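You operate a simulated robot arm through the tools that you are given. There is no shell and no other tool. Be economical: measure what you need, move in short steps, check, and stop when the job is done.

You run a simulated two-armed robot. Do the job below in one go: nothing can be reset, and whatever is moved stays where it is left.

JOB
Take the 1.5 m blue-cap tube from the middle shelf of the steel rack and leave it on the end of the blue bench. Take the yellow-banded weight from the top of the steel rack and leave it on top of the blue blue-rim dial. Take the 0.5 m white-cap tube from the fitting bench top and leave it on top of the purple cell there. Put the ring labelled "T2" from the fitting bench top on the ribbed mat and the ring that says "J4" on the gap beside the green stand. Lift the blue tray lid open. Do these in any order. Set down upright: blue-cap tube, white-cap tube.
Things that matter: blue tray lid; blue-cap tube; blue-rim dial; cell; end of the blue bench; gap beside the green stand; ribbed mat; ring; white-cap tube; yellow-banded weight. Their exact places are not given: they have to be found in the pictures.

Only the result counts: the job must be done as asked and must still hold three seconds after the hand-in. Knocking over, shifting, dropping, spilling or breaking anything else fails it. Lids that push on must go on centred and level and be pressed home; caps that screw on are set level and turned clockwise until they are tight.

ROBOT AND FRAMES
Two 7-joint arms with two-finger parallel grippers on one trunk, on a base that drives. Base frame: it is fixed to the floor where the robot stands at the start and does not move with it; the origin is under the middle of the robot, x ahead of it, y to its left, z up; the surface under the hand at the start is at about z = 0.92. Readings come in m, degrees, newtons and seconds.
The left shoulder is at the start at [0.05, 0.165, 0.974], the right one opposite. With the tool pointing down near the work surface each hand reaches from about 0.1 to 0.66 m from the robot's upright axis, wherever it stands, measured 20 degrees to its own side. Places, roughly: blue tray lid [-2.3, 2.9, 0.9]; blue-cap tube [0.5, 0, 0.5]; blue-rim dial [0.5, 1, 1]; cell [-3.5, 1, 1]; end of the blue bench [0.7, -2.5, 0.9]; gap beside the green stand (15x29 cm) [-2.58, -1.84, 0.9]; ribbed mat (58x15 cm) [-1.04, 1.08, 0.86]; ring [-3.25, 1, 0.75]; white-cap tube [-3.25, 1, 1]; yellow-banded weight [0.5, 0.5, 1]. Payload 3.91 kg a hand.
The tool frame of a hand sits at the grasp point between the pads (the TCP): z along the fingers, y along the line on which they close. The tips reach 0.03 m beyond it. Largest opening 0.11 m; finger width 0.02, thickness 0.01; the body of the gripper, 0.048 by 0.112 m, starts 0.055 m behind the TCP.
Orientation is told as [roll, pitch, yaw] about the base's x, y, z axes, in that order, counted from this pose: with the fingers straight down and closing along the base's y, the tool's x points along the base's -x, its y along +y and its z along -z.

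CONTROLS
- The arms move only by the tool send_rows. It takes "left_series", "right_series" or both (then of equal length, played together; a hand with none holds still); each is a list that holds one entry, the list of rows, each a list of 7 numbers: the finger opening in m, from 0 to 0.11, then the shift along the base's x, y, z in m, then the turn, a rotation vector about the base's x, y, z in degrees. In form: [[[gripper, dx, dy, dz, wx, wy, wz], ...]]. A call has 1 to 20 rows; each row is the pose to reach, as a shift and turn from the pose commanded when the call began. Each row takes 0.2 s and may step no farther than 0.05 m and 8.6 degrees from the row before; otherwise, or with a gripper value out of range, the whole call is refused. A pose out of reach is approached as far as the arm can. The call stops where the force on the tool passes 40 N (or 10 N more than at its start, if that is more) or the arm is blocked; 0.2 s more then pass. The fingers move at their own pace (about 0.045 m/s each) and stop on an object; they squeeze with about 45 N. The grip force told is the motor's: it shows also when the fingers shut on nothing. Time passes only in rows, and 0.2 s behind the last, so rows that repeat a pose let the fingers close. The reply holds the time, the measured pose of the TCP, the force on the tool along the base axes, the opening and the grip force, in the units named above and with some noise, with the torque about the TCP (base axes, N m) and any sound that the robot's microphone picked up.
- Cameras (640 x 400 px; columns grow to the right, rows downward): "scene" is now at [0.1216, 0.0229, 1.1751]; the picture's right is [0.24, -0.97, 0.00], its down [-0.26, -0.06, -0.96] and it looks along [0.94, 0.23, -0.26] (base axes); focal length 214 px, centre (320, 200). "left" rides on the left gripper at [0.073, -0.017, -0.103] in its tool frame; the picture's right is [0.23, 0.97, 0.00], its down [-0.76, 0.18, -0.62] and it looks along [-0.61, 0.14, 0.78] (tool axes); focal length 222 px, centre (320, 200). "right" rides on the right gripper at [0.073, 0.017, -0.103] in its tool frame; the picture's right is [-0.23, 0.97, 0.00], its down [-0.76, -0.18, -0.62] and it looks along [-0.61, -0.14, 0.78] (tool axes); focal length 222 px, centre (320, 200).
- capture(camera): a new picture of that camera. The clock stands still meanwhile.
- move_column(by): slides the trunk up (or, below 0, down) by that many m; the arms and the scene camera ride with it, the base frame stays. It gives what a move gives, with no picture.
- steer(legs): drives the robot by 1 to 6 legs, each [ahead, left, turn to the left] in m, m and degrees, along the robot's own axes; the way and the turn of a leg run together, so that a leg with both is an arc; at most 1.5 m and 180 degrees a leg. The arms and the cameras ride along, it lands a little off, and it stops where it bumps. It gives what a move gives.
- pan_tilt(pan, tilt): turns the head with the scene camera to pan (to the left, within 80 degrees either way) and tilt (down, from -29 to 69), counted from straight ahead of the robot. It gives what a move gives.
- measure_at(camera, pixels): for up to 12 pixels [column, row] of the newest picture of that camera ("zoom" is the newest enlarged one), the place [x, y, z] in the base frame of the surface seen there, good to about 0.002 m. The clock stands still meanwhile.
- enlarge(camera, box): a new picture of the part [left, top, right, bottom] of that camera's present view, enlarged. The clock stands still meanwhile.
- finish_job(): hands the job in; it is judged then, once.

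Work in short steps. Measure before you move; look again where a grasp or a placing could have gone wrong, and mend it. You have 117 turns and 110 pictures in all, those below and enlarged ones among them. Open the grippers and draw the arms clear of the work before you hand the job in, unless the task says otherwise.

The tools are called after "Emit:" as name(argument=value, ...) on one line, values as JSON. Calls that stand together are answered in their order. send_rows: Moves the arms, as the interface text tells. Its arguments: {"type":"object","properties":{"left_series":{"type":"array"},"right_series":{"type":"array"}},"required":[]} The other tools are called the same way: move_column (by) slides the trunk up or down; steer (legs) drives the base; pan_tilt (pan, tilt) turns the head that bears the scene camera; capture (camera) takes a picture; measure_at (camera, pixels) gives the place of the surface under pixels of a picture; enlarge (camera, box) takes an enlarged picture of a part of a camera's view; finish_job () hands the job in.

At the start:

```text
time_s: 0.0
left_tcp_pos: [0.3322, 0.2504, 1.1389]
left_tool_rot: [0.0, -0.1, 0.1]
left_force: [-0.4, -0.8, -0.1]
left_moment: [0.0, 0.03, 0.0]
left_gripper_width: 0.1097
left_gripper_force: 0.0
right_tcp_pos: [0.4115, -0.0648, 1.196]
right_tool_rot: [0.0, 0.0, 0.1]
right_force: [0.7, -0.4, 0.3]
right_moment: [0.03, 0.0, 0.0]
right_gripper_width: 0.1101
right_gripper_force: 0.0
trunk travel left (down, up): [-0.194, 0.309]
robot x, y, heading: [-0.0025, -0.0012, -0.2]
head pan, tilt: [13.9, 15.2]
```

scene: 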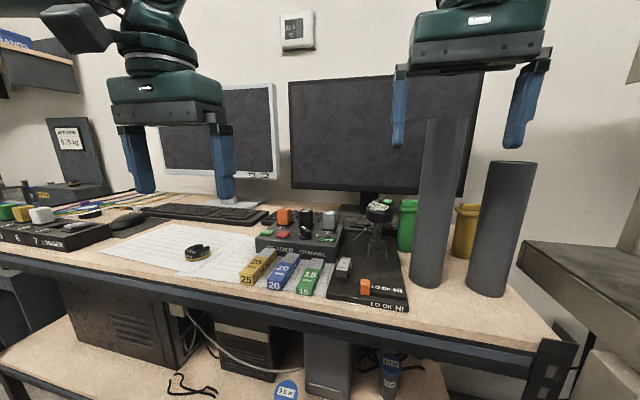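
right: 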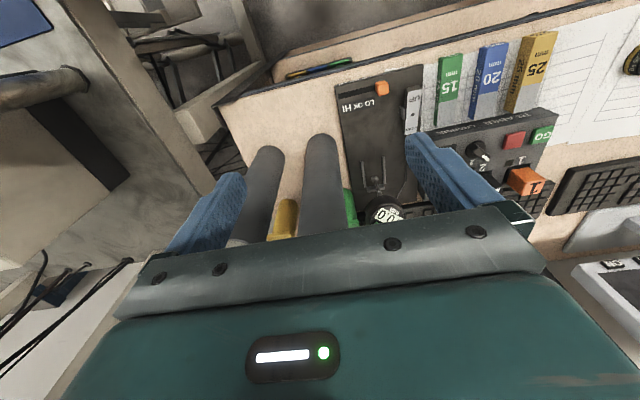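
left: 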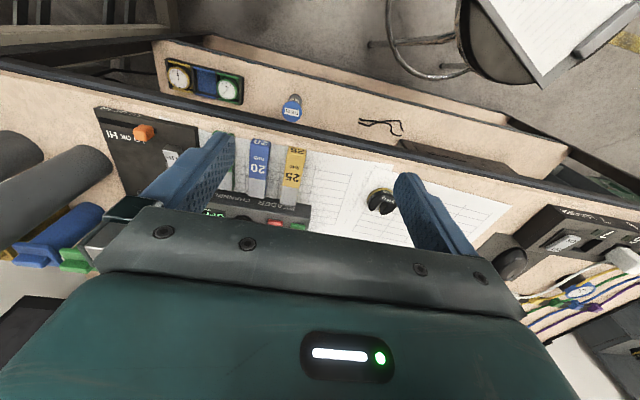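

The scene shows a bench with a lower shelf carrying blue-capped items near (287,390) and (388,375). I'll tilt the head down to look at the shelf.

Emit:
pan_tilt(pan=0, tilt=50)

Emit:
capture(camera="scene")

Emit:
pan_tilt(pan=70, tilt=20)

Emit:
capture(camera="scene")

Emit:
pan_tilt(pan=-70, tilt=20)

Emit:
capture(camera="scene")

```text
time_s: 1.0
left_tcp_pos: [0.3335, 0.2491, 1.1383]
left_tool_rot: [0.0, 0.0, 0.1]
left_force: [-0.2, 0.4, -0.3]
left_moment: [0.02, -0.02, -0.02]
left_gripper_width: 0.11
left_gripper_force: 0.1
right_tcp_pos: [0.4118, -0.0661, 1.1967]
right_tool_rot: [0.1, 0.0, 0.0]
right_force: [0.2, -0.5, -0.9]
right_moment: [0.04, 0.01, -0.02]
right_gripper_width: 0.11
right_gripper_force: 0.0
trunk travel left (down, up): [-0.194, 0.309]
robot x, y, heading: [-0.0023, 0.0026, 0.1]
head pan, tilt: [0.0, 50.0]
```

```text
106 pictures are left
```

scene: 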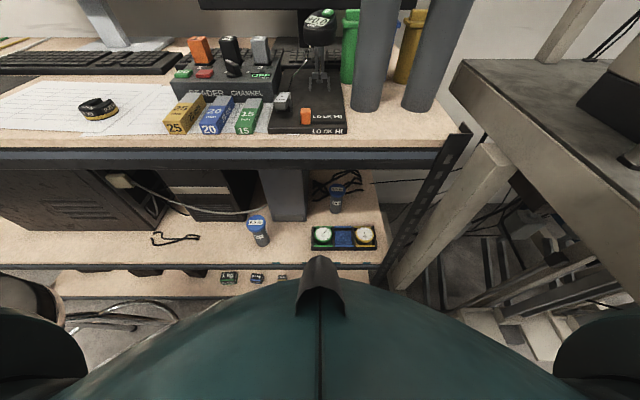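

```text
time_s: 2.4
left_tcp_pos: [0.3324, 0.2506, 1.139]
left_tool_rot: [0.0, 0.0, 0.2]
left_force: [-0.1, 0.0, -0.7]
left_moment: [0.02, 0.0, -0.02]
left_gripper_width: 0.11
left_gripper_force: 0.0
right_tcp_pos: [0.4117, -0.0655, 1.1964]
right_tool_rot: [0.1, 0.0, 0.1]
right_force: [-0.6, -0.3, 0.6]
right_moment: [0.01, 0.01, 0.02]
right_gripper_width: 0.1101
right_gripper_force: 0.1
trunk travel left (down, up): [-0.194, 0.309]
robot x, y, heading: [-0.0025, -0.0031, 0.2]
head pan, tilt: [70.0, 20.0]
```

```text
105 pictures are left
```

scene: 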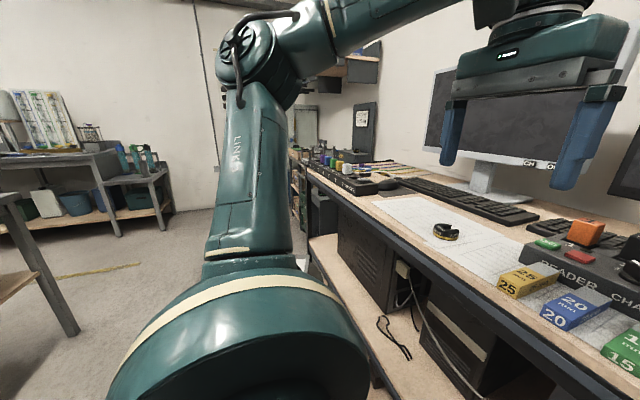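

```text
time_s: 4.6
left_tcp_pos: [0.3339, 0.2495, 1.1388]
left_tool_rot: [0.0, 0.1, 0.1]
left_force: [0.4, 0.0, -0.4]
left_moment: [0.05, 0.04, 0.04]
left_gripper_width: 0.1101
left_gripper_force: 0.1
right_tcp_pos: [0.4106, -0.0654, 1.1968]
right_tool_rot: [-0.1, 0.0, 0.0]
right_force: [0.2, 0.4, -0.6]
right_moment: [-0.01, 0.01, 0.0]
right_gripper_width: 0.11
right_gripper_force: 0.1
trunk travel left (down, up): [-0.194, 0.309]
robot x, y, heading: [0.002, -0.0002, 0.0]
head pan, tilt: [-70.0, 20.0]
```

```text
104 pictures are left
```

scene: 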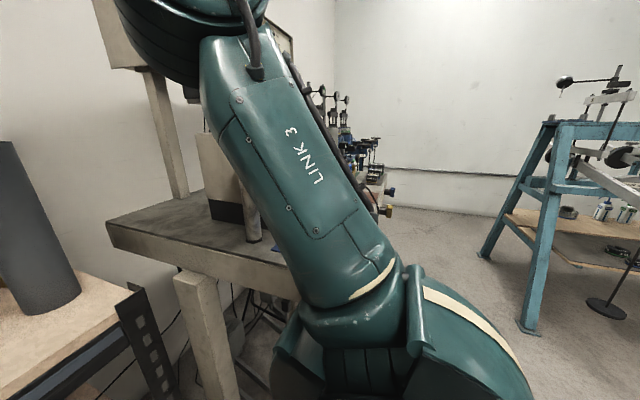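

The front view showed two blue-cap tubes on the shelf at (258,230), (337,198) and the banded disc at (100,108). I'll go back to that view and enlarge.

Emit:
pan_tilt(pan=0, tilt=50)

Emit:
enlarge(camera="scene", box=[220, 160, 400, 280])

Emit:
measure_at(camera="zoom", pixels=[[130, 220], [140, 275], [415, 100], [415, 150], [420, 190], [60, 300], [480, 300], [370, 250], [300, 200], [300, 130]])

Emit:
enlarge(camera="scene", box=[40, 60, 220, 160])

Emit:
measure_at(camera="zoom", pixels=[[215, 170], [190, 165], [240, 160], [210, 195], [215, 150], [150, 210], [210, 130]])

```text
time_s: 6.0
left_tcp_pos: [0.3323, 0.2487, 1.139]
left_tool_rot: [0.0, 0.0, 0.2]
left_force: [0.1, 0.2, 0.2]
left_moment: [0.01, 0.02, 0.02]
left_gripper_width: 0.1098
left_gripper_force: 0.1
right_tcp_pos: [0.4116, -0.0647, 1.1968]
right_tool_rot: [0.0, 0.0, 0.0]
right_force: [0.3, 0.1, -0.4]
right_moment: [-0.01, -0.02, 0.0]
right_gripper_width: 0.11
right_gripper_force: 0.0
trunk travel left (down, up): [-0.194, 0.309]
robot x, y, heading: [-0.0024, 0.0006, -0.2]
head pan, tilt: [0.0, 50.0]
```

```text
3.33 times, centred on (310, 220) of scene
```

zoom: 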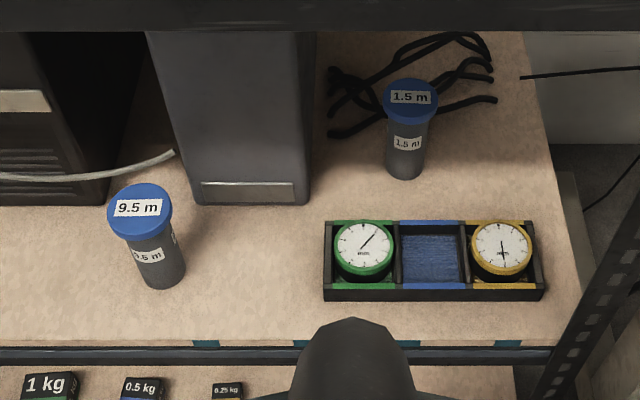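

```text
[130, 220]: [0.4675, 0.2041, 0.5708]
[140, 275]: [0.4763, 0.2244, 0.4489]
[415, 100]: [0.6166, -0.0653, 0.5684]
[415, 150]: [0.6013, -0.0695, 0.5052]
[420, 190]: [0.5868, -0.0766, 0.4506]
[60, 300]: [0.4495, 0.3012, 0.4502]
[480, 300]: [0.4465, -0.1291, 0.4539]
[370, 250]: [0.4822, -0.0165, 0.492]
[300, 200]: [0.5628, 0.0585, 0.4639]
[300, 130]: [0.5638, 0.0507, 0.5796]
```

```text
3.56 times, centred on (130, 110) of scene
```

zoom: 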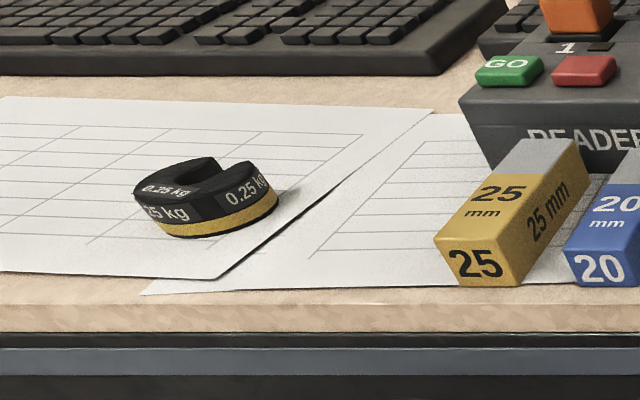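

```text
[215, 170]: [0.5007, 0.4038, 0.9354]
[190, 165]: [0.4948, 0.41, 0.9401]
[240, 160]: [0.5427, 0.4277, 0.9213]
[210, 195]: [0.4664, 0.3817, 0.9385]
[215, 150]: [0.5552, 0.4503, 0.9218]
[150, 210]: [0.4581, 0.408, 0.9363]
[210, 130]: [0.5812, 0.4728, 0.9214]
```

The 1.5 m tube is the one at about (0.61,-0.07). The weight (0.25 kg) is at about (0.49,0.40). I'll measure it in the left camera, and pan left to find the blue-rim dial.

Emit:
enlarge(camera="left", box=[330, 150, 430, 250])

Emit:
pan_tilt(pan=50, tilt=20)

Emit:
enlarge(camera="scene", box=[170, 100, 370, 260])

Emit:
enlarge(camera="scene", box=[60, 70, 320, 230])

```text
4.00 times, centred on (380, 200) of left
```

zoom: 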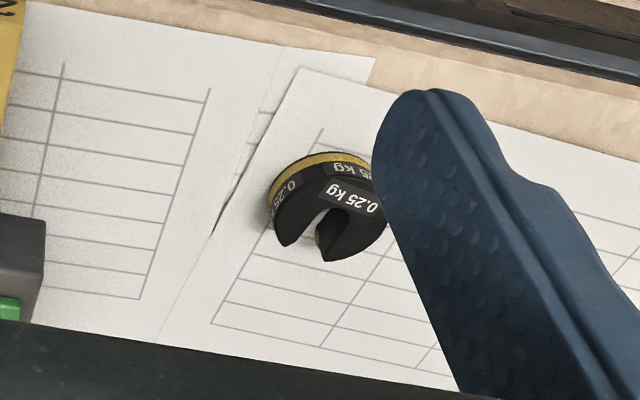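

```text
time_s: 7.2
left_tcp_pos: [0.3336, 0.2499, 1.1397]
left_tool_rot: [0.0, 0.1, 0.1]
left_force: [0.6, -0.5, 0.5]
left_moment: [-0.03, -0.03, 0.0]
left_gripper_width: 0.1099
left_gripper_force: 0.1
right_tcp_pos: [0.4111, -0.0654, 1.1967]
right_tool_rot: [0.0, 0.1, 0.0]
right_force: [-0.6, -0.2, -0.8]
right_moment: [0.01, 0.02, 0.0]
right_gripper_width: 0.11
right_gripper_force: 0.1
trunk travel left (down, up): [-0.194, 0.309]
robot x, y, heading: [0.0006, -0.0013, -0.1]
head pan, tilt: [50.0, 20.0]
```

```text
2.50 times, centred on (270, 180) of scene
```

zoom: 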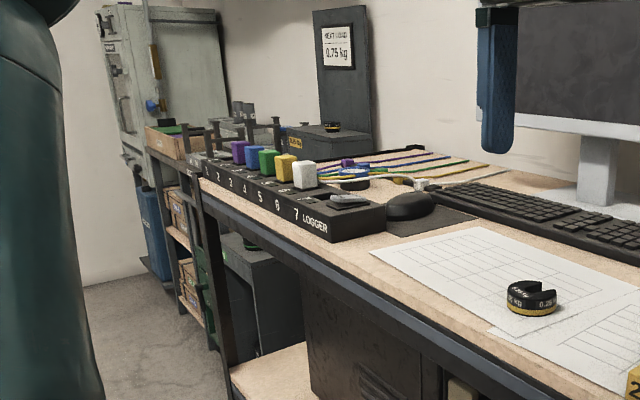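

```text
2.46 times, centred on (190, 150) of scene
```

zoom: 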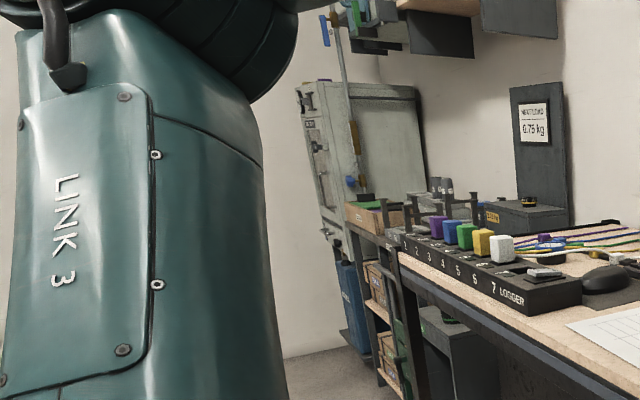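

The weight shows in the left camera; I'll measure its outline there.

Emit:
capture(camera="left")

Emit:
measure_at(camera="left", pixels=[[381, 192], [370, 205], [378, 202], [390, 205], [384, 212], [372, 198], [366, 206], [388, 210], [380, 208]])

```text
98 pictures are left
```

left: 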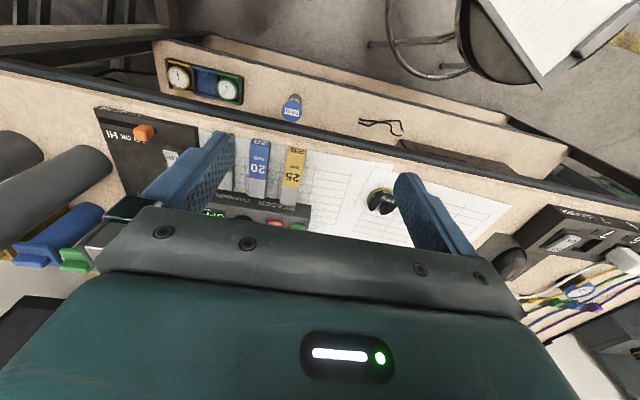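

```text
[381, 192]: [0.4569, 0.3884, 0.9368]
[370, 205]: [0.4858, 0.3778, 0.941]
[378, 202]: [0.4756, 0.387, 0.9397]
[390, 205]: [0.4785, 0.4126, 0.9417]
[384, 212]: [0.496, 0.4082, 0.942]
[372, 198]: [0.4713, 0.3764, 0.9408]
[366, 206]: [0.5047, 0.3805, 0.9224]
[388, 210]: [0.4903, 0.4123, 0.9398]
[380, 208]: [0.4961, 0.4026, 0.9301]
```

The weight's centre is about (0.480,0.397), top 0.941, diameter about 5 cm. I'll move the left hand over it and descend, then check.

Emit:
send_rows(left_series=[[[0.11, 0.03, 0.03, 0, 0, 0, 0], [0.11, 0.06, 0.06, 0, 0, 0, 0], [0.11, 0.09, 0.09, 0, 0, 0, 0], [0.11, 0.12, 0.12, 0, 0, 0, 0], [0.11, 0.147, 0.147, 0, 0, 0, 0], [0.09, 0.147, 0.147, -0.04, 0, 0, 0], [0.09, 0.147, 0.147, -0.08, 0, 0, 0], [0.09, 0.147, 0.147, -0.1, 0, 0, 0], [0.09, 0.147, 0.147, -0.1, 0, 0, 0]]])

Emit:
capture(camera="left")

Emit:
measure_at(camera="left", pixels=[[320, 130], [320, 150], [320, 170], [290, 150], [350, 150], [305, 160], [335, 160]])

```text
time_s: 9.2
left_tcp_pos: [0.4791, 0.3957, 1.0375]
left_tool_rot: [0.0, -0.1, 0.2]
left_force: [-0.7, 0.8, -0.2]
left_moment: [0.0, 0.05, 0.02]
left_gripper_width: 0.0898
left_gripper_force: 0.1
left hand out of reach, approached as far as the arm can: row 5
right_tcp_pos: [0.4101, -0.0645, 1.1974]
right_tool_rot: [0.0, 0.0, 0.0]
right_force: [-0.3, -0.7, -0.6]
right_moment: [0.02, 0.0, -0.01]
right_gripper_width: 0.1101
right_gripper_force: 0.1
trunk travel left (down, up): [-0.194, 0.309]
robot x, y, heading: [-0.0019, 0.0011, 0.3]
head pan, tilt: [50.0, 20.0]
```

```text
97 pictures are left
```

left: 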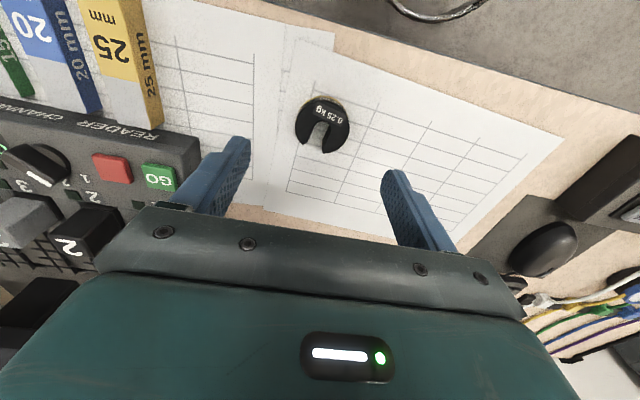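

```text
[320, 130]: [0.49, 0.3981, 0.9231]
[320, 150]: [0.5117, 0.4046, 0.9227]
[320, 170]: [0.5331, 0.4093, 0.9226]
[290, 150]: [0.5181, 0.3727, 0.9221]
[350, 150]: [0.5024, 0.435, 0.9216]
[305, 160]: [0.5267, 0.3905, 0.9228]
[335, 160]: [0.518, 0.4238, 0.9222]
```

The disc spans (295–349, 97–152) in the left picture. I'll measure its rim to get the centre.

Emit:
measure_at(camera="left", pixels=[[299, 122], [346, 122], [325, 101], [305, 142], [331, 148], [325, 114], [312, 108], [340, 108]])

```text
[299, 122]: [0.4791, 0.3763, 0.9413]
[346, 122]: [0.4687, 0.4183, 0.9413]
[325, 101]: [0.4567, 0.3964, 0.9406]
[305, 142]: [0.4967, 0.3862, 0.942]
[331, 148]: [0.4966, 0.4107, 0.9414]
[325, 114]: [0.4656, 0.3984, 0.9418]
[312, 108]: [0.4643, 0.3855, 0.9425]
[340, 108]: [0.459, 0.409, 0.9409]
```

The centre is (0.476,0.398) and the top 0.941. I'll descend to z 0.954, close and lift.

Emit:
send_rows(left_series=[[[0.09, -0.003, 0.002, -0.04, 0, 0, 0], [0.09, -0.003, 0.002, -0.07, 0, 0, 0], [0.09, -0.003, 0.002, -0.083, 0, 0, 0], [0.03, -0.003, 0.002, -0.083, 0, 0, 0], [0.03, -0.003, 0.002, -0.083, 0, 0, 0], [0.03, -0.003, 0.002, -0.083, 0, 0, 0], [0.03, -0.003, 0.002, -0.083, 0, 0, 0], [0.03, -0.003, 0.002, -0.05, 0, 0, 0], [0.03, -0.003, 0.002, 0.0, 0, 0, 0], [0.03, -0.003, 0.002, 0.05, 0, 0, 0]]])

Emit:
capture(camera="left")

```text
time_s: 11.4
left_tcp_pos: [0.4763, 0.3991, 1.088]
left_tool_rot: [0.1, 0.0, 0.0]
left_force: [0.2, -0.5, -2.5]
left_moment: [0.02, 0.0, 0.01]
left_gripper_width: 0.0486
left_gripper_force: 44.1
right_tcp_pos: [0.4108, -0.0659, 1.1978]
right_tool_rot: [0.1, 0.0, 0.0]
right_force: [0.2, 0.2, 1.1]
right_moment: [-0.01, -0.01, 0.01]
right_gripper_width: 0.1099
right_gripper_force: 0.1
trunk travel left (down, up): [-0.194, 0.309]
robot x, y, heading: [0.0028, -0.0032, -0.1]
head pan, tilt: [50.0, 20.0]
```

```text
96 pictures are left
```

left: 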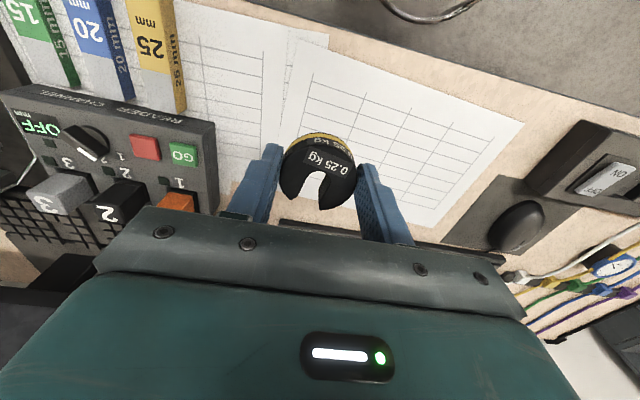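

The weight is held. A blue-rim dial shows at (615,267); I'll measure it and the stool-like thing, and look down-left with the head for driving room.

Emit:
measure_at(camera="left", pixels=[[615, 267], [600, 270], [605, 180], [520, 280], [440, 8]])

Emit:
pan_tilt(pan=60, tilt=55)

Emit:
capture(camera="scene")

```text
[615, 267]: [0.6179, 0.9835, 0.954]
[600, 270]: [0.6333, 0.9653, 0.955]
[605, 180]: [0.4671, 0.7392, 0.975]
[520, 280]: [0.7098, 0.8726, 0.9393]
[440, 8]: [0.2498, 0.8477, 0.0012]
```

```text
time_s: 12.4
left_tcp_pos: [0.4769, 0.3999, 1.0881]
left_tool_rot: [0.0, 0.0, 0.0]
left_force: [-0.1, 1.0, -1.7]
left_moment: [-0.01, 0.02, 0.0]
left_gripper_width: 0.049
left_gripper_force: 45.1
right_tcp_pos: [0.4112, -0.0665, 1.1968]
right_tool_rot: [0.0, 0.0, 0.0]
right_force: [-0.3, -0.3, -0.9]
right_moment: [0.0, 0.04, 0.02]
right_gripper_width: 0.1099
right_gripper_force: 0.1
trunk travel left (down, up): [-0.194, 0.309]
robot x, y, heading: [-0.0001, 0.0004, 0.1]
head pan, tilt: [60.0, 55.0]
```

```text
95 pictures are left
```

scene: 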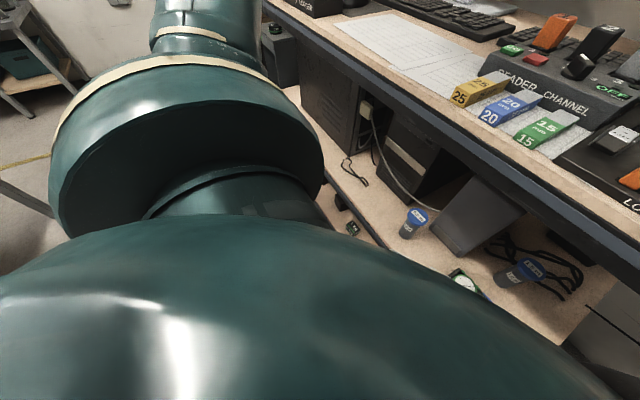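

I need the stool's position before driving left. I'll look with the head at pan 25, tilt 62.

Emit:
pan_tilt(pan=20, tilt=60)

Emit:
capture(camera="scene")

Emit:
pan_tilt(pan=80, tilt=30)

Emit:
capture(camera="scene")

```text
time_s: 13.5
left_tcp_pos: [0.4765, 0.3996, 1.0884]
left_tool_rot: [0.1, 0.0, 0.1]
left_force: [-0.4, -0.3, -2.3]
left_moment: [-0.01, -0.02, -0.01]
left_gripper_width: 0.0491
left_gripper_force: 44.5
right_tcp_pos: [0.4119, -0.0639, 1.1978]
right_tool_rot: [0.0, 0.0, 0.0]
right_force: [0.3, 0.0, -0.2]
right_moment: [0.01, 0.01, 0.05]
right_gripper_width: 0.1101
right_gripper_force: 0.1
trunk travel left (down, up): [-0.194, 0.309]
robot x, y, heading: [0.0012, 0.0004, 0.1]
head pan, tilt: [20.0, 60.0]
```

```text
94 pictures are left
```

scene: 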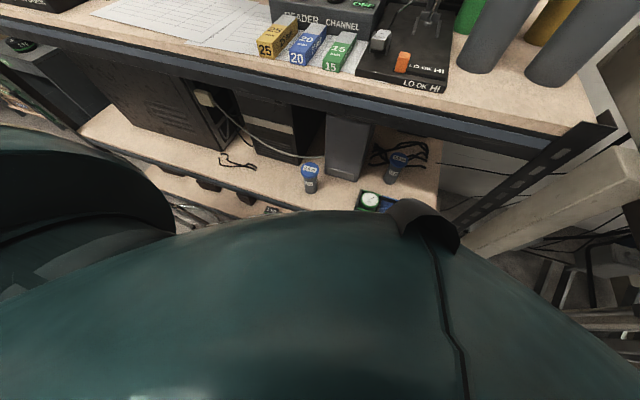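

```text
time_s: 14.8
left_tcp_pos: [0.4766, 0.3989, 1.088]
left_tool_rot: [-0.1, 0.0, 0.1]
left_force: [-0.3, -0.2, -2.8]
left_moment: [-0.03, 0.02, 0.02]
left_gripper_width: 0.0491
left_gripper_force: 45.2
right_tcp_pos: [0.4113, -0.0647, 1.1977]
right_tool_rot: [-0.1, -0.1, 0.0]
right_force: [0.1, -0.2, 0.3]
right_moment: [-0.04, 0.02, -0.01]
right_gripper_width: 0.1099
right_gripper_force: 0.0
trunk travel left (down, up): [-0.194, 0.309]
robot x, y, heading: [0.0007, 0.0004, 0.1]
head pan, tilt: [80.0, 30.0]
```

```text
93 pictures are left
```

scene: 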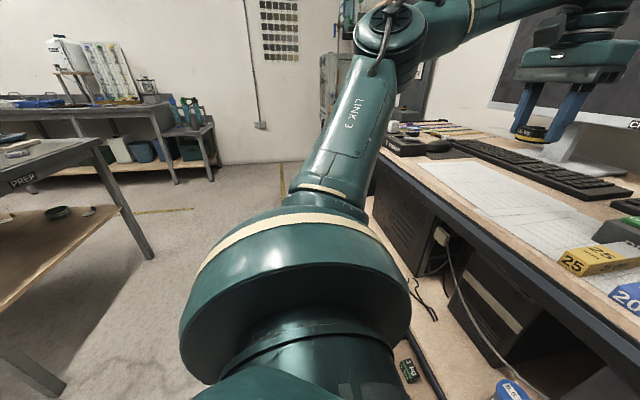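

The stool is hidden by the arm. I'll draw the left hand back and up to its start pose, where the left camera sees the stool, and measure.

Emit:
send_rows(left_series=[[[0.03, -0.03, -0.03, 0.02, 0, 0, 0], [0.03, -0.06, -0.06, 0.04, 0, 0, 0], [0.03, -0.09, -0.09, 0.06, 0, 0, 0], [0.03, -0.12, -0.12, 0.08, 0, 0, 0], [0.03, -0.147, -0.14, 0.1, 0, 0, 0]]])

Emit:
capture(camera="left")

Emit:
measure_at(camera="left", pixels=[[370, 45], [480, 20], [460, 85], [520, 65], [560, 70], [580, 30], [390, 20], [620, 50], [625, 20]])

```text
time_s: 16.0
left_tcp_pos: [0.3294, 0.2591, 1.1896]
left_tool_rot: [0.0, 0.1, 0.1]
left_force: [-0.5, 0.1, -2.0]
left_moment: [-0.01, 0.0, -0.01]
left_gripper_width: 0.049
left_gripper_force: 44.9
right_tcp_pos: [0.4096, -0.0656, 1.1968]
right_tool_rot: [0.1, 0.0, 0.0]
right_force: [-0.1, -0.2, -0.1]
right_moment: [0.01, -0.01, 0.03]
right_gripper_width: 0.1098
right_gripper_force: 0.1
trunk travel left (down, up): [-0.194, 0.309]
robot x, y, heading: [-0.0011, 0.0011, 0.3]
head pan, tilt: [80.0, 30.0]
```

```text
92 pictures are left
```

left: 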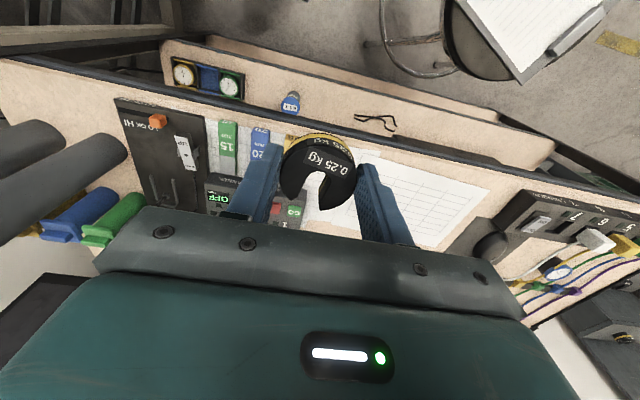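

```text
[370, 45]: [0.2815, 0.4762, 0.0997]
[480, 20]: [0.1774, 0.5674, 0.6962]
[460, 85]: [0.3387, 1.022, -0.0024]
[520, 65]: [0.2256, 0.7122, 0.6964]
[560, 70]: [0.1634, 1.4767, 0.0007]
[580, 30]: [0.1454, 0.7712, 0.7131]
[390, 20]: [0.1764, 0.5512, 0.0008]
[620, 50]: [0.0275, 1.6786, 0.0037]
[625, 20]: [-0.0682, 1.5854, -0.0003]
```

A stool stands at about (0.1,0.65), so I must go around it. I'll measure floor and bench points in the scene picture to map the way.

Emit:
measure_at(camera="scene", pixels=[[150, 255], [98, 143], [20, 185], [60, 380], [210, 178], [160, 115], [270, 180], [400, 130], [150, 211], [5, 150], [180, 182], [30, 215]])

Emit:
pan_tilt(pan=80, tilt=10)

Emit:
capture(camera="scene")

```text
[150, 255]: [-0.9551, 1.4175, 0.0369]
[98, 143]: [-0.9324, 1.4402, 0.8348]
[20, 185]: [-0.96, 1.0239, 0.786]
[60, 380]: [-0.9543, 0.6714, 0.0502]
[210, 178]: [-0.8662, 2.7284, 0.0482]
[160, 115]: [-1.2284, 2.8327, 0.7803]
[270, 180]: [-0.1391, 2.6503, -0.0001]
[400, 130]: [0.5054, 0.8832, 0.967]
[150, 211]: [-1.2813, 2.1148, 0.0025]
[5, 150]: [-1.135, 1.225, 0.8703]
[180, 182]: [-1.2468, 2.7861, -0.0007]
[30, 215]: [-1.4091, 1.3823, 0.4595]
```

```text
time_s: 16.8
left_tcp_pos: [0.3307, 0.2603, 1.1894]
left_tool_rot: [-0.1, -0.1, 0.0]
left_force: [-0.4, -0.4, -2.6]
left_moment: [-0.02, -0.02, 0.01]
left_gripper_width: 0.0488
left_gripper_force: 44.9
right_tcp_pos: [0.4123, -0.0648, 1.1961]
right_tool_rot: [0.0, 0.0, 0.0]
right_force: [0.1, -0.1, -0.4]
right_moment: [0.01, -0.04, -0.04]
right_gripper_width: 0.1102
right_gripper_force: 0.1
trunk travel left (down, up): [-0.194, 0.309]
robot x, y, heading: [-0.0017, 0.0019, -0.2]
head pan, tilt: [80.0, 10.0]
```

```text
91 pictures are left
```

scene: 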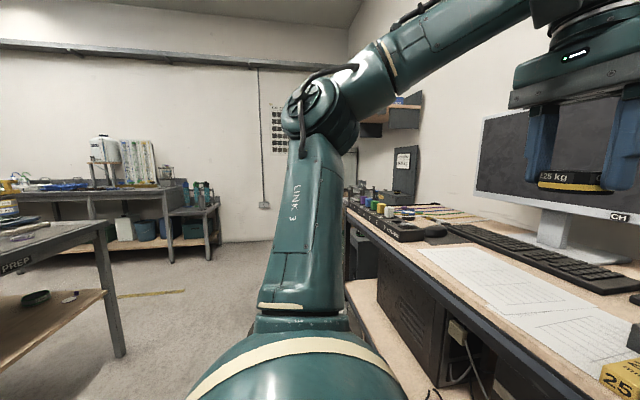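

The aisle to the left is clear behind x≈-0.1. While here I'll take the blue-cap tube with the right hand first; I measure bench and shelf edges for that.

Emit:
pan_tilt(pan=0, tilt=48)

Emit:
capture(camera="scene")

Emit:
measure_at(camera="scene", pixels=[[300, 150], [300, 163], [300, 262], [300, 275], [400, 280], [380, 240], [312, 240], [340, 250], [440, 190], [337, 190], [337, 205], [480, 200]])

```text
time_s: 18.4
left_tcp_pos: [0.3306, 0.2597, 1.1901]
left_tool_rot: [0.0, -0.1, 0.2]
left_force: [0.3, -0.1, -2.9]
left_moment: [0.03, 0.05, 0.0]
left_gripper_width: 0.0488
left_gripper_force: 45.3
right_tcp_pos: [0.4111, -0.0652, 1.1982]
right_tool_rot: [0.0, 0.0, 0.1]
right_force: [-0.2, -0.3, -0.1]
right_moment: [0.03, -0.01, -0.01]
right_gripper_width: 0.11
right_gripper_force: 0.0
trunk travel left (down, up): [-0.194, 0.309]
robot x, y, heading: [-0.0001, -0.0009, 0.1]
head pan, tilt: [0.0, 48.0]
```

```text
90 pictures are left
```

scene: 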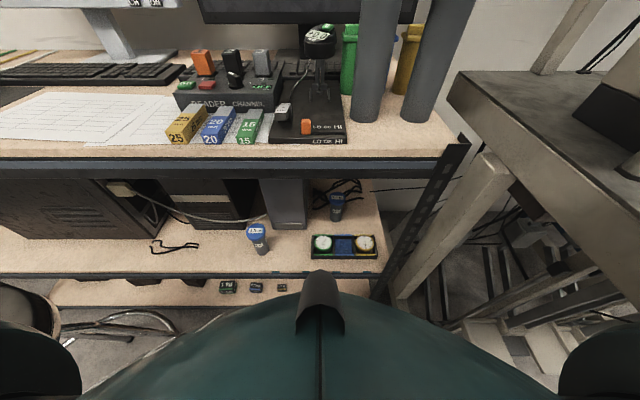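

```text
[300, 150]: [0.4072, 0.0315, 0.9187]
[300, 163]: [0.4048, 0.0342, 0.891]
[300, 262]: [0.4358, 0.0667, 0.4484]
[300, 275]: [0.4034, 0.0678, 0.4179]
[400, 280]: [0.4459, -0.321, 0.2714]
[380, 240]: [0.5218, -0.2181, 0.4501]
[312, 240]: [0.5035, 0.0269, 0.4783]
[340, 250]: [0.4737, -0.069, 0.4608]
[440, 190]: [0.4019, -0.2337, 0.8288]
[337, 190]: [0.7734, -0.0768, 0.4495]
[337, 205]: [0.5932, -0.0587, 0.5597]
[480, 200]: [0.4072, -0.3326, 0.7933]
```

The opening is x 0.405, z 0.49–0.86, y > -0.2. I'll draw the right hand back and pitch it to point 30° below forward, then lower the trunk.

Emit:
send_rows(right_series=[[[0.11, -0.03, -0.02, 0, 0, 0, 0], [0.11, -0.06, -0.03, 0, 0, 0, 0], [0.11, -0.09, -0.04, 0, 0, 0, 0], [0.11, -0.12, -0.04, 0, 0, -7.5, 0], [0.11, -0.13, -0.04, -0.01, 0, -15, 0], [0.11, -0.13, -0.04, -0.02, 0, -22.5, 0], [0.11, -0.13, -0.04, -0.03, 0, -30, 0], [0.11, -0.13, -0.04, -0.04, 0, -37.5, 0], [0.11, -0.13, -0.04, -0.05, 0, -45, 0], [0.11, -0.13, -0.04, -0.06, 0, -52.5, 0], [0.11, -0.13, -0.04, -0.07, 0, -60, 0]]])

Emit:
move_column(by=-0.19)

Emit:
capture(camera="scene")

```text
time_s: 19.8
left_tcp_pos: [0.3302, 0.2604, 1.1881]
left_tool_rot: [0.0, 0.0, 0.1]
left_force: [0.0, 0.2, -3.3]
left_moment: [-0.02, 0.0, -0.01]
left_gripper_width: 0.0488
left_gripper_force: 44.7
right_tcp_pos: [0.2848, -0.1066, 1.1812]
right_tool_rot: [1.4, -21.9, -1.2]
right_force: [5.2, 1.7, 11.8]
right_moment: [0.03, 1.98, -0.39]
right_gripper_width: 0.1099
right_gripper_force: 0.1
trunk travel left (down, up): [-0.194, 0.309]
robot x, y, heading: [0.0005, -0.0006, 0.1]
head pan, tilt: [0.0, 48.0]
stopped in row 7 (right hand): the force on the tool passed its limit at 69 N (the readings are from after the stop); the commanded pose is now the measured one
```

```text
time_s: 21.5
left_tcp_pos: [0.3296, 0.2674, 1.0182]
left_tool_rot: [-0.4, -0.1, 0.2]
left_force: [0.3, 0.6, -1.7]
left_moment: [0.02, -0.01, 0.01]
left_gripper_width: 0.049
left_gripper_force: 44.5
right_tcp_pos: [0.285, -0.0987, 1.0125]
right_tool_rot: [0.5, -22.1, -0.7]
right_force: [11.4, -7.3, 14.3]
right_moment: [0.69, 2.78, 0.75]
right_gripper_width: 0.11
right_gripper_force: 0.0
trunk travel left (down, up): [-0.023, 0.48]
robot x, y, heading: [0.0028, 0.0038, 0.0]
head pan, tilt: [0.0, 48.0]
stopped: the force on the tool passed its limit at 52 N (the readings are from after the stop); the commanded pose is now the measured one
```

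```text
89 pictures are left
```

scene: 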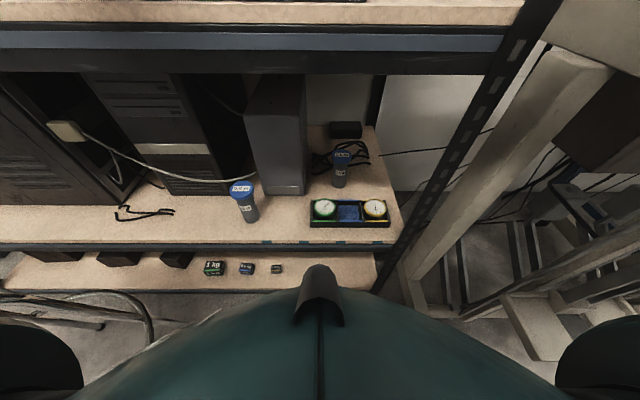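

The right hand touched the robot's own body while tilting. I'll move it outward to the right, then tilt further.

Emit:
send_rows(right_series=[[[0.11, 0.02, -0.02, 0, 0, 0, 0], [0.11, 0.03, -0.06, 0, 0, 0, 0], [0.11, 0.03, -0.1, 0, 0, 0, 0], [0.11, 0.03, -0.14, 0, 0, 0, 0], [0.11, 0.03, -0.18, 0, 0, 0, 0], [0.11, 0.02, -0.18, -0.02, 0, -8, 0], [0.11, 0.02, -0.18, -0.04, 0, -16, 0], [0.11, 0.02, -0.18, -0.06, 0, -24, 0], [0.11, 0.02, -0.18, -0.08, 0, -32, 0], [0.11, 0.02, -0.18, -0.1, 0, -38, 0]]])

Emit:
capture(camera="scene")

Emit:
capture(camera="right")

```text
time_s: 22.5
left_tcp_pos: [0.3348, 0.2895, 1.0092]
left_tool_rot: [-1.4, 0.3, 1.3]
left_force: [0.7, 0.5, -2.7]
left_moment: [-0.07, 0.0, 0.01]
left_gripper_width: 0.049
left_gripper_force: 45.4
right_tcp_pos: [0.3231, -0.1362, 1.0049]
right_tool_rot: [-12.0, -20.3, 10.7]
right_force: [0.4, 0.3, 0.1]
right_moment: [0.05, 0.02, -0.03]
right_gripper_width: 0.1101
right_gripper_force: 0.0
trunk travel left (down, up): [-0.023, 0.48]
robot x, y, heading: [0.0043, 0.0071, 0.8]
head pan, tilt: [0.0, 48.0]
stopped in row 4 (right hand): the arm was blocked; the commanded pose is now the measured one
```

```text
88 pictures are left
```

scene: 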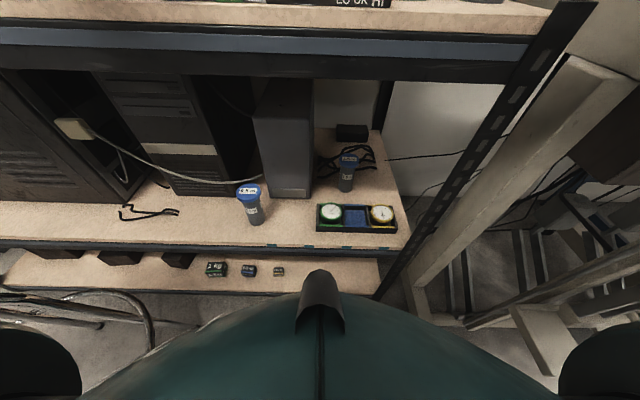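

```text
87 pictures are left
```

right: 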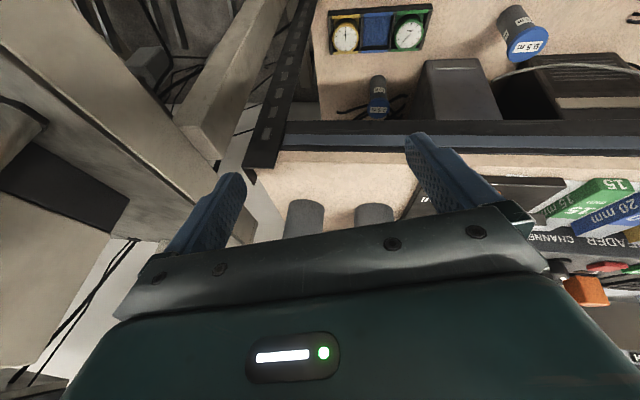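

The arm is blocked, probably by the grey bench beside it. I'll back the base up about 0.4 m to get room, then set the arm pose and drive in.

Emit:
steer(legs=[[-0.4, 0, 0]])

Emit:
pan_tilt(pan=-60, tilt=30)

Emit:
capture(camera="scene")

```text
time_s: 25.0
left_tcp_pos: [-0.0713, 0.264, 1.0197]
left_tool_rot: [0.0, 0.1, 1.1]
left_force: [0.2, -1.1, -2.6]
left_moment: [0.01, 0.01, 0.0]
left_gripper_width: 0.049
left_gripper_force: 45.4
right_tcp_pos: [-0.0827, -0.1694, 1.0042]
right_tool_rot: [-9.5, -20.9, 9.1]
right_force: [-0.6, -0.4, -0.2]
right_moment: [-0.01, 0.0, 0.01]
right_gripper_width: 0.1098
right_gripper_force: 0.0
trunk travel left (down, up): [-0.023, 0.48]
robot x, y, heading: [-0.3981, -0.0011, 0.9]
head pan, tilt: [0.0, 48.0]
```

```text
time_s: 26.3
left_tcp_pos: [-0.071, 0.2633, 1.0188]
left_tool_rot: [0.0, 0.0, 1.1]
left_force: [0.0, 0.0, -1.9]
left_moment: [0.01, 0.04, -0.02]
left_gripper_width: 0.0489
left_gripper_force: 44.9
right_tcp_pos: [-0.0823, -0.1694, 1.0039]
right_tool_rot: [-9.6, -21.0, 9.0]
right_force: [-0.4, 0.9, 0.8]
right_moment: [-0.01, 0.04, 0.02]
right_gripper_width: 0.1099
right_gripper_force: 0.0
trunk travel left (down, up): [-0.023, 0.48]
robot x, y, heading: [-0.3994, -0.0025, 1.0]
head pan, tilt: [-60.0, 30.0]
```

```text
86 pictures are left
```

scene: 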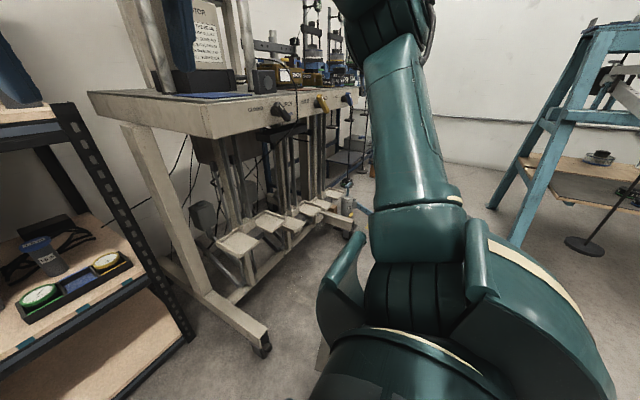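

I have room now. I'll straighten the right hand to point forward/down 30° and lower it to z≈0.55 out in front of the robot.

Emit:
send_rows(right_series=[[[0.11, 0.04, 0.0, 0, 0, 0, 0], [0.11, 0.08, 0.0, 0, 0, 0, 0], [0.11, 0.12, 0.0, -0.02, 1.75, -6.5, -0.4], [0.11, 0.15, 0.01, -0.05, 3.5, -13, -0.8], [0.11, 0.17, 0.02, -0.08, 5.25, -19.5, -1.2], [0.11, 0.18, 0.03, -0.12, 7, -26, -1.5], [0.11, 0.19, 0.04, -0.16, 8.75, -32.5, -1.9], [0.11, 0.2, 0.05, -0.2, 10.5, -39, -2.3], [0.11, 0.2, 0.06, -0.24, 10.5, -39, -2.3], [0.11, 0.2, 0.07, -0.28, 10.5, -39, -2.3], [0.11, 0.2, 0.08, -0.32, 10.5, -39, -2.3], [0.11, 0.2, 0.09, -0.36, 10.5, -39, -2.3], [0.11, 0.2, 0.1, -0.4, 10.5, -39, -2.3], [0.11, 0.2, 0.1, -0.44, 10.5, -39, -2.3], [0.11, 0.2, 0.1, -0.455, 10.5, -39, -2.3]]])

Emit:
pan_tilt(pan=0, tilt=45)

Emit:
capture(camera="scene")

Emit:
capture(camera="right")

```text
time_s: 29.5
left_tcp_pos: [-0.0714, 0.2634, 1.0182]
left_tool_rot: [0.0, 0.0, 1.1]
left_force: [-0.2, -0.3, -2.2]
left_moment: [-0.03, 0.0, -0.01]
left_gripper_width: 0.049
left_gripper_force: 44.8
right_tcp_pos: [0.1181, -0.0693, 0.5475]
right_tool_rot: [0.2, -60.9, -0.2]
right_force: [0.4, 0.2, 0.7]
right_moment: [-0.02, 0.0, -0.01]
right_gripper_width: 0.1101
right_gripper_force: 0.1
trunk travel left (down, up): [-0.023, 0.48]
robot x, y, heading: [-0.3975, -0.0034, 0.9]
head pan, tilt: [-60.0, 30.0]
```

```text
time_s: 30.8
left_tcp_pos: [-0.0723, 0.2632, 1.0181]
left_tool_rot: [-0.1, -0.1, 1.1]
left_force: [-0.1, -0.5, -3.2]
left_moment: [0.0, -0.02, -0.01]
left_gripper_width: 0.0486
left_gripper_force: 44.2
right_tcp_pos: [0.1168, -0.0698, 0.5487]
right_tool_rot: [0.1, -60.9, 0.0]
right_force: [1.1, 0.0, 0.4]
right_moment: [-0.01, 0.02, -0.03]
right_gripper_width: 0.1099
right_gripper_force: 0.0
trunk travel left (down, up): [-0.023, 0.48]
robot x, y, heading: [-0.3964, -0.0029, 1.2]
head pan, tilt: [0.0, 45.0]
```

```text
85 pictures are left
```

scene: 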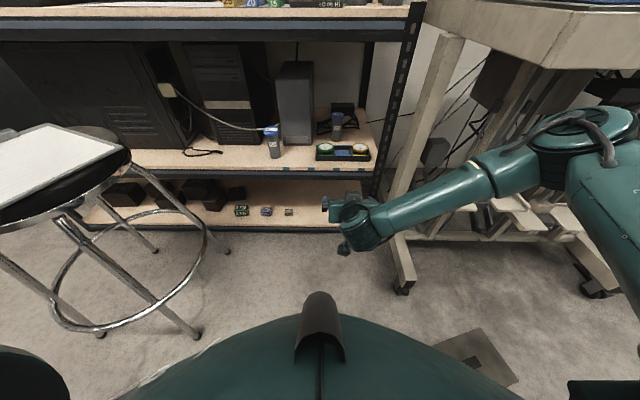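

```text
84 pictures are left
```

right: 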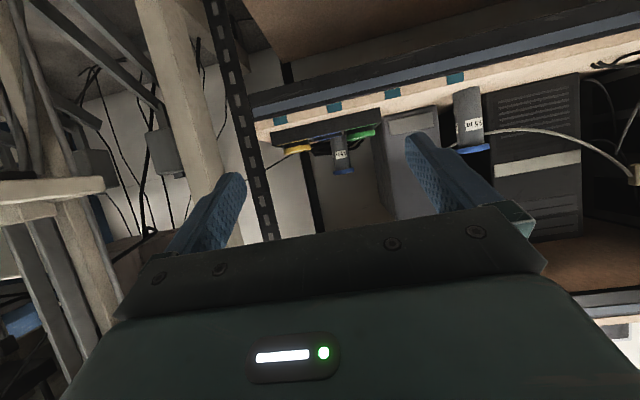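

The view is good, but the right elbow sits far out to the right (590,130) and would strike the grey bench. I'll measure the elbow, wrist and stool feet to choose a stand point further left.

Emit:
measure_at(camera="scene", pixels=[[195, 333], [226, 252], [130, 150], [20, 215], [585, 125], [545, 180], [430, 210], [360, 240], [340, 205], [400, 288], [405, 150], [370, 285]])

Emit:
enlarge(camera="scene", box=[240, 90, 420, 200])

Emit:
measure_at(camera="zoom", pixels=[[345, 100], [345, 120], [345, 150], [330, 120], [360, 120], [345, 92]])

```text
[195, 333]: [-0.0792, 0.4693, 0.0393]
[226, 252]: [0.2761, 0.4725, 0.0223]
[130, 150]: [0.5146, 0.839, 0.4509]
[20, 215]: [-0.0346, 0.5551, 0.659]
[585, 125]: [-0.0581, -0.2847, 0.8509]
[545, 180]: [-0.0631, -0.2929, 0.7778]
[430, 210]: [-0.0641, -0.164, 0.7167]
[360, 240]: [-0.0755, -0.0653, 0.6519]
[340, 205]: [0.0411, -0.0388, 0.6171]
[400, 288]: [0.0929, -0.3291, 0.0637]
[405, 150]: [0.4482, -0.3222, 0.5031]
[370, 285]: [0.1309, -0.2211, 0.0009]
```

```text
3.56 times, centred on (330, 145) of scene
```

zoom: 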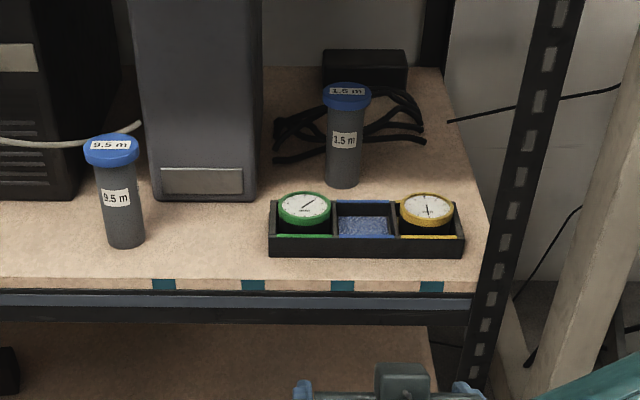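

```text
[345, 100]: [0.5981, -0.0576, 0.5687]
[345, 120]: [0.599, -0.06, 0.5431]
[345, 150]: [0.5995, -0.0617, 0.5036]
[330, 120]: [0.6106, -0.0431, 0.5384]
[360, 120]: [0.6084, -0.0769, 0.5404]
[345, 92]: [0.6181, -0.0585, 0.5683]
```

The forearm links are about 0.31 m each, so an extended arm with the robot at x≈-0.16, y≈0.08 keeps the elbow clear of post and bench. The tube axis is (0.619,-0.0605). I'll shift left and extend the arm.

Emit:
steer(legs=[[0, 0.08, -1]])

Emit:
send_rows(right_series=[[[0.11, 0.04, -0.01, 0, 0, 0, 0], [0.11, 0.08, -0.03, 0, 0, 0, 0], [0.11, 0.12, -0.05, 0, 0, 0, 0], [0.11, 0.15, -0.07, 0, 0, 0, 0], [0.11, 0.17, -0.07, 0, 0, 0, 0]]])

Emit:
capture(camera="scene")

```text
time_s: 32.1
left_tcp_pos: [-0.0689, 0.3384, 1.0189]
left_tool_rot: [0.0, 0.0, 0.1]
left_force: [0.0, 0.4, -2.9]
left_moment: [-0.01, -0.02, -0.01]
left_gripper_width: 0.0489
left_gripper_force: 45.2
right_tcp_pos: [0.1146, 0.0012, 0.5482]
right_tool_rot: [0.2, -60.8, -0.9]
right_force: [0.1, 0.0, -0.6]
right_moment: [-0.04, 0.01, 0.02]
right_gripper_width: 0.11
right_gripper_force: 0.1
trunk travel left (down, up): [-0.023, 0.48]
robot x, y, heading: [-0.3956, 0.08, -0.1]
head pan, tilt: [0.0, 45.0]
```

```text
time_s: 33.3
left_tcp_pos: [-0.0687, 0.3385, 1.0184]
left_tool_rot: [0.0, 0.0, 0.1]
left_force: [-0.3, -0.4, -1.8]
left_moment: [-0.02, 0.01, 0.01]
left_gripper_width: 0.0488
left_gripper_force: 44.9
right_tcp_pos: [0.286, -0.069, 0.5475]
right_tool_rot: [0.1, -60.9, -1.0]
right_force: [0.0, 1.0, -0.3]
right_moment: [-0.02, 0.01, 0.01]
right_gripper_width: 0.1102
right_gripper_force: 0.1
trunk travel left (down, up): [-0.023, 0.48]
robot x, y, heading: [-0.3981, 0.0801, 0.3]
head pan, tilt: [0.0, 45.0]
```

```text
82 pictures are left
```

scene: 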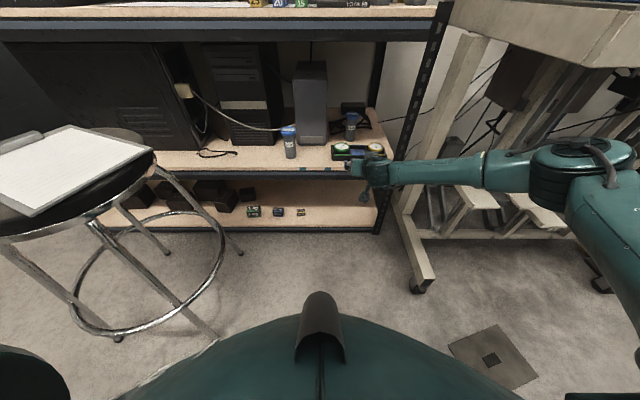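

I'll measure the elbow and forearm points to check clearance against the post and the grey bench leg.

Emit:
measure_at(camera="scene", pixels=[[590, 150], [545, 190], [540, 155], [470, 170], [385, 180], [385, 200], [365, 190], [600, 220]])

```text
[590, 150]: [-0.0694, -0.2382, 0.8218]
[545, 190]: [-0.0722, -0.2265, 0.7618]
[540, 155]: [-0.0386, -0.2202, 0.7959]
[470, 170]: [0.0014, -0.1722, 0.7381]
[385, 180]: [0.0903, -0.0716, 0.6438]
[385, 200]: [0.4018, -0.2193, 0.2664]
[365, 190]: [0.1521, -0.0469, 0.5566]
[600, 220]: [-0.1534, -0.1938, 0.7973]
```

The elbow will end near (0.22,-0.25) and the forearm passes the post at y≈-0.09, which is clear. I'll drive ahead 0.24 m and look with the right camera.

Emit:
steer(legs=[[0.24, 0, 0]])

Emit:
capture(camera="right")

Emit:
capture(camera="scene")

```text
time_s: 35.1
left_tcp_pos: [0.1719, 0.3401, 1.0169]
left_tool_rot: [0.0, -0.1, 0.2]
left_force: [0.4, -0.4, -2.9]
left_moment: [0.03, 0.03, 0.02]
left_gripper_width: 0.0489
left_gripper_force: 44.7
right_tcp_pos: [0.5257, -0.0673, 0.549]
right_tool_rot: [0.2, -60.7, -1.0]
right_force: [0.6, -0.2, -0.1]
right_moment: [-0.04, 0.0, -0.01]
right_gripper_width: 0.1101
right_gripper_force: 0.1
trunk travel left (down, up): [-0.023, 0.48]
robot x, y, heading: [-0.1578, 0.0768, -0.1]
head pan, tilt: [0.0, 45.0]
```

```text
81 pictures are left
```

right: 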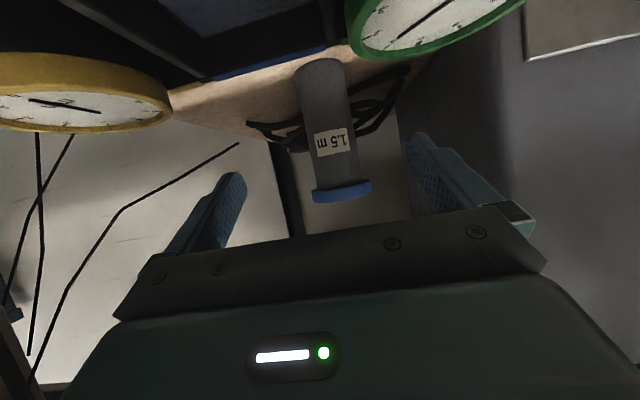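

```text
80 pictures are left
```

scene: 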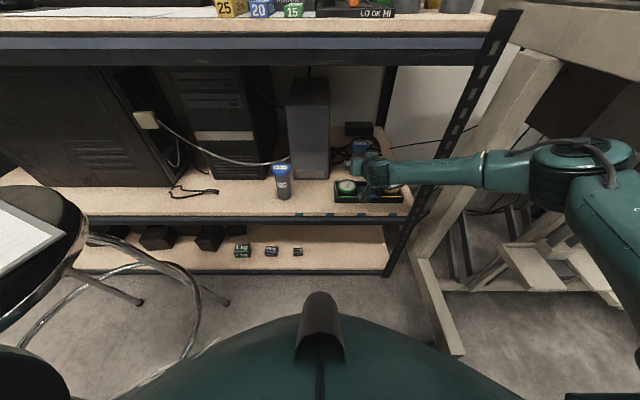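

The tube stands between the fingers, at (335,130). I'll measure it in the right picture for the last step.

Emit:
measure_at(camera="right", pixels=[[310, 110], [325, 110], [343, 105], [352, 160], [318, 165], [340, 188], [316, 192], [366, 186], [100, 80], [430, 40], [430, 75]])

Emit:
measure_at(camera="scene", pixels=[[327, 140], [288, 140], [362, 145], [361, 155]])

```text
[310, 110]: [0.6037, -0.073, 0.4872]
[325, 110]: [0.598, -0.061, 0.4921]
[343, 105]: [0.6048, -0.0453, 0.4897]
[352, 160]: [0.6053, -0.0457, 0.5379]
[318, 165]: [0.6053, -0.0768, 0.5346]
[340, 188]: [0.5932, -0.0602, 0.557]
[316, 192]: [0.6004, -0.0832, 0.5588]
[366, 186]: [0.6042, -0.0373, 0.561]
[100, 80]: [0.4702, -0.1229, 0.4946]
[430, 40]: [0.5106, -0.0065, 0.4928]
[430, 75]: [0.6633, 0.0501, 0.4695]
```

```text
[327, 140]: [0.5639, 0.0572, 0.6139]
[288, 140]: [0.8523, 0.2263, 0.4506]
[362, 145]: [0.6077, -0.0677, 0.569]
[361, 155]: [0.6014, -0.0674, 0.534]
```

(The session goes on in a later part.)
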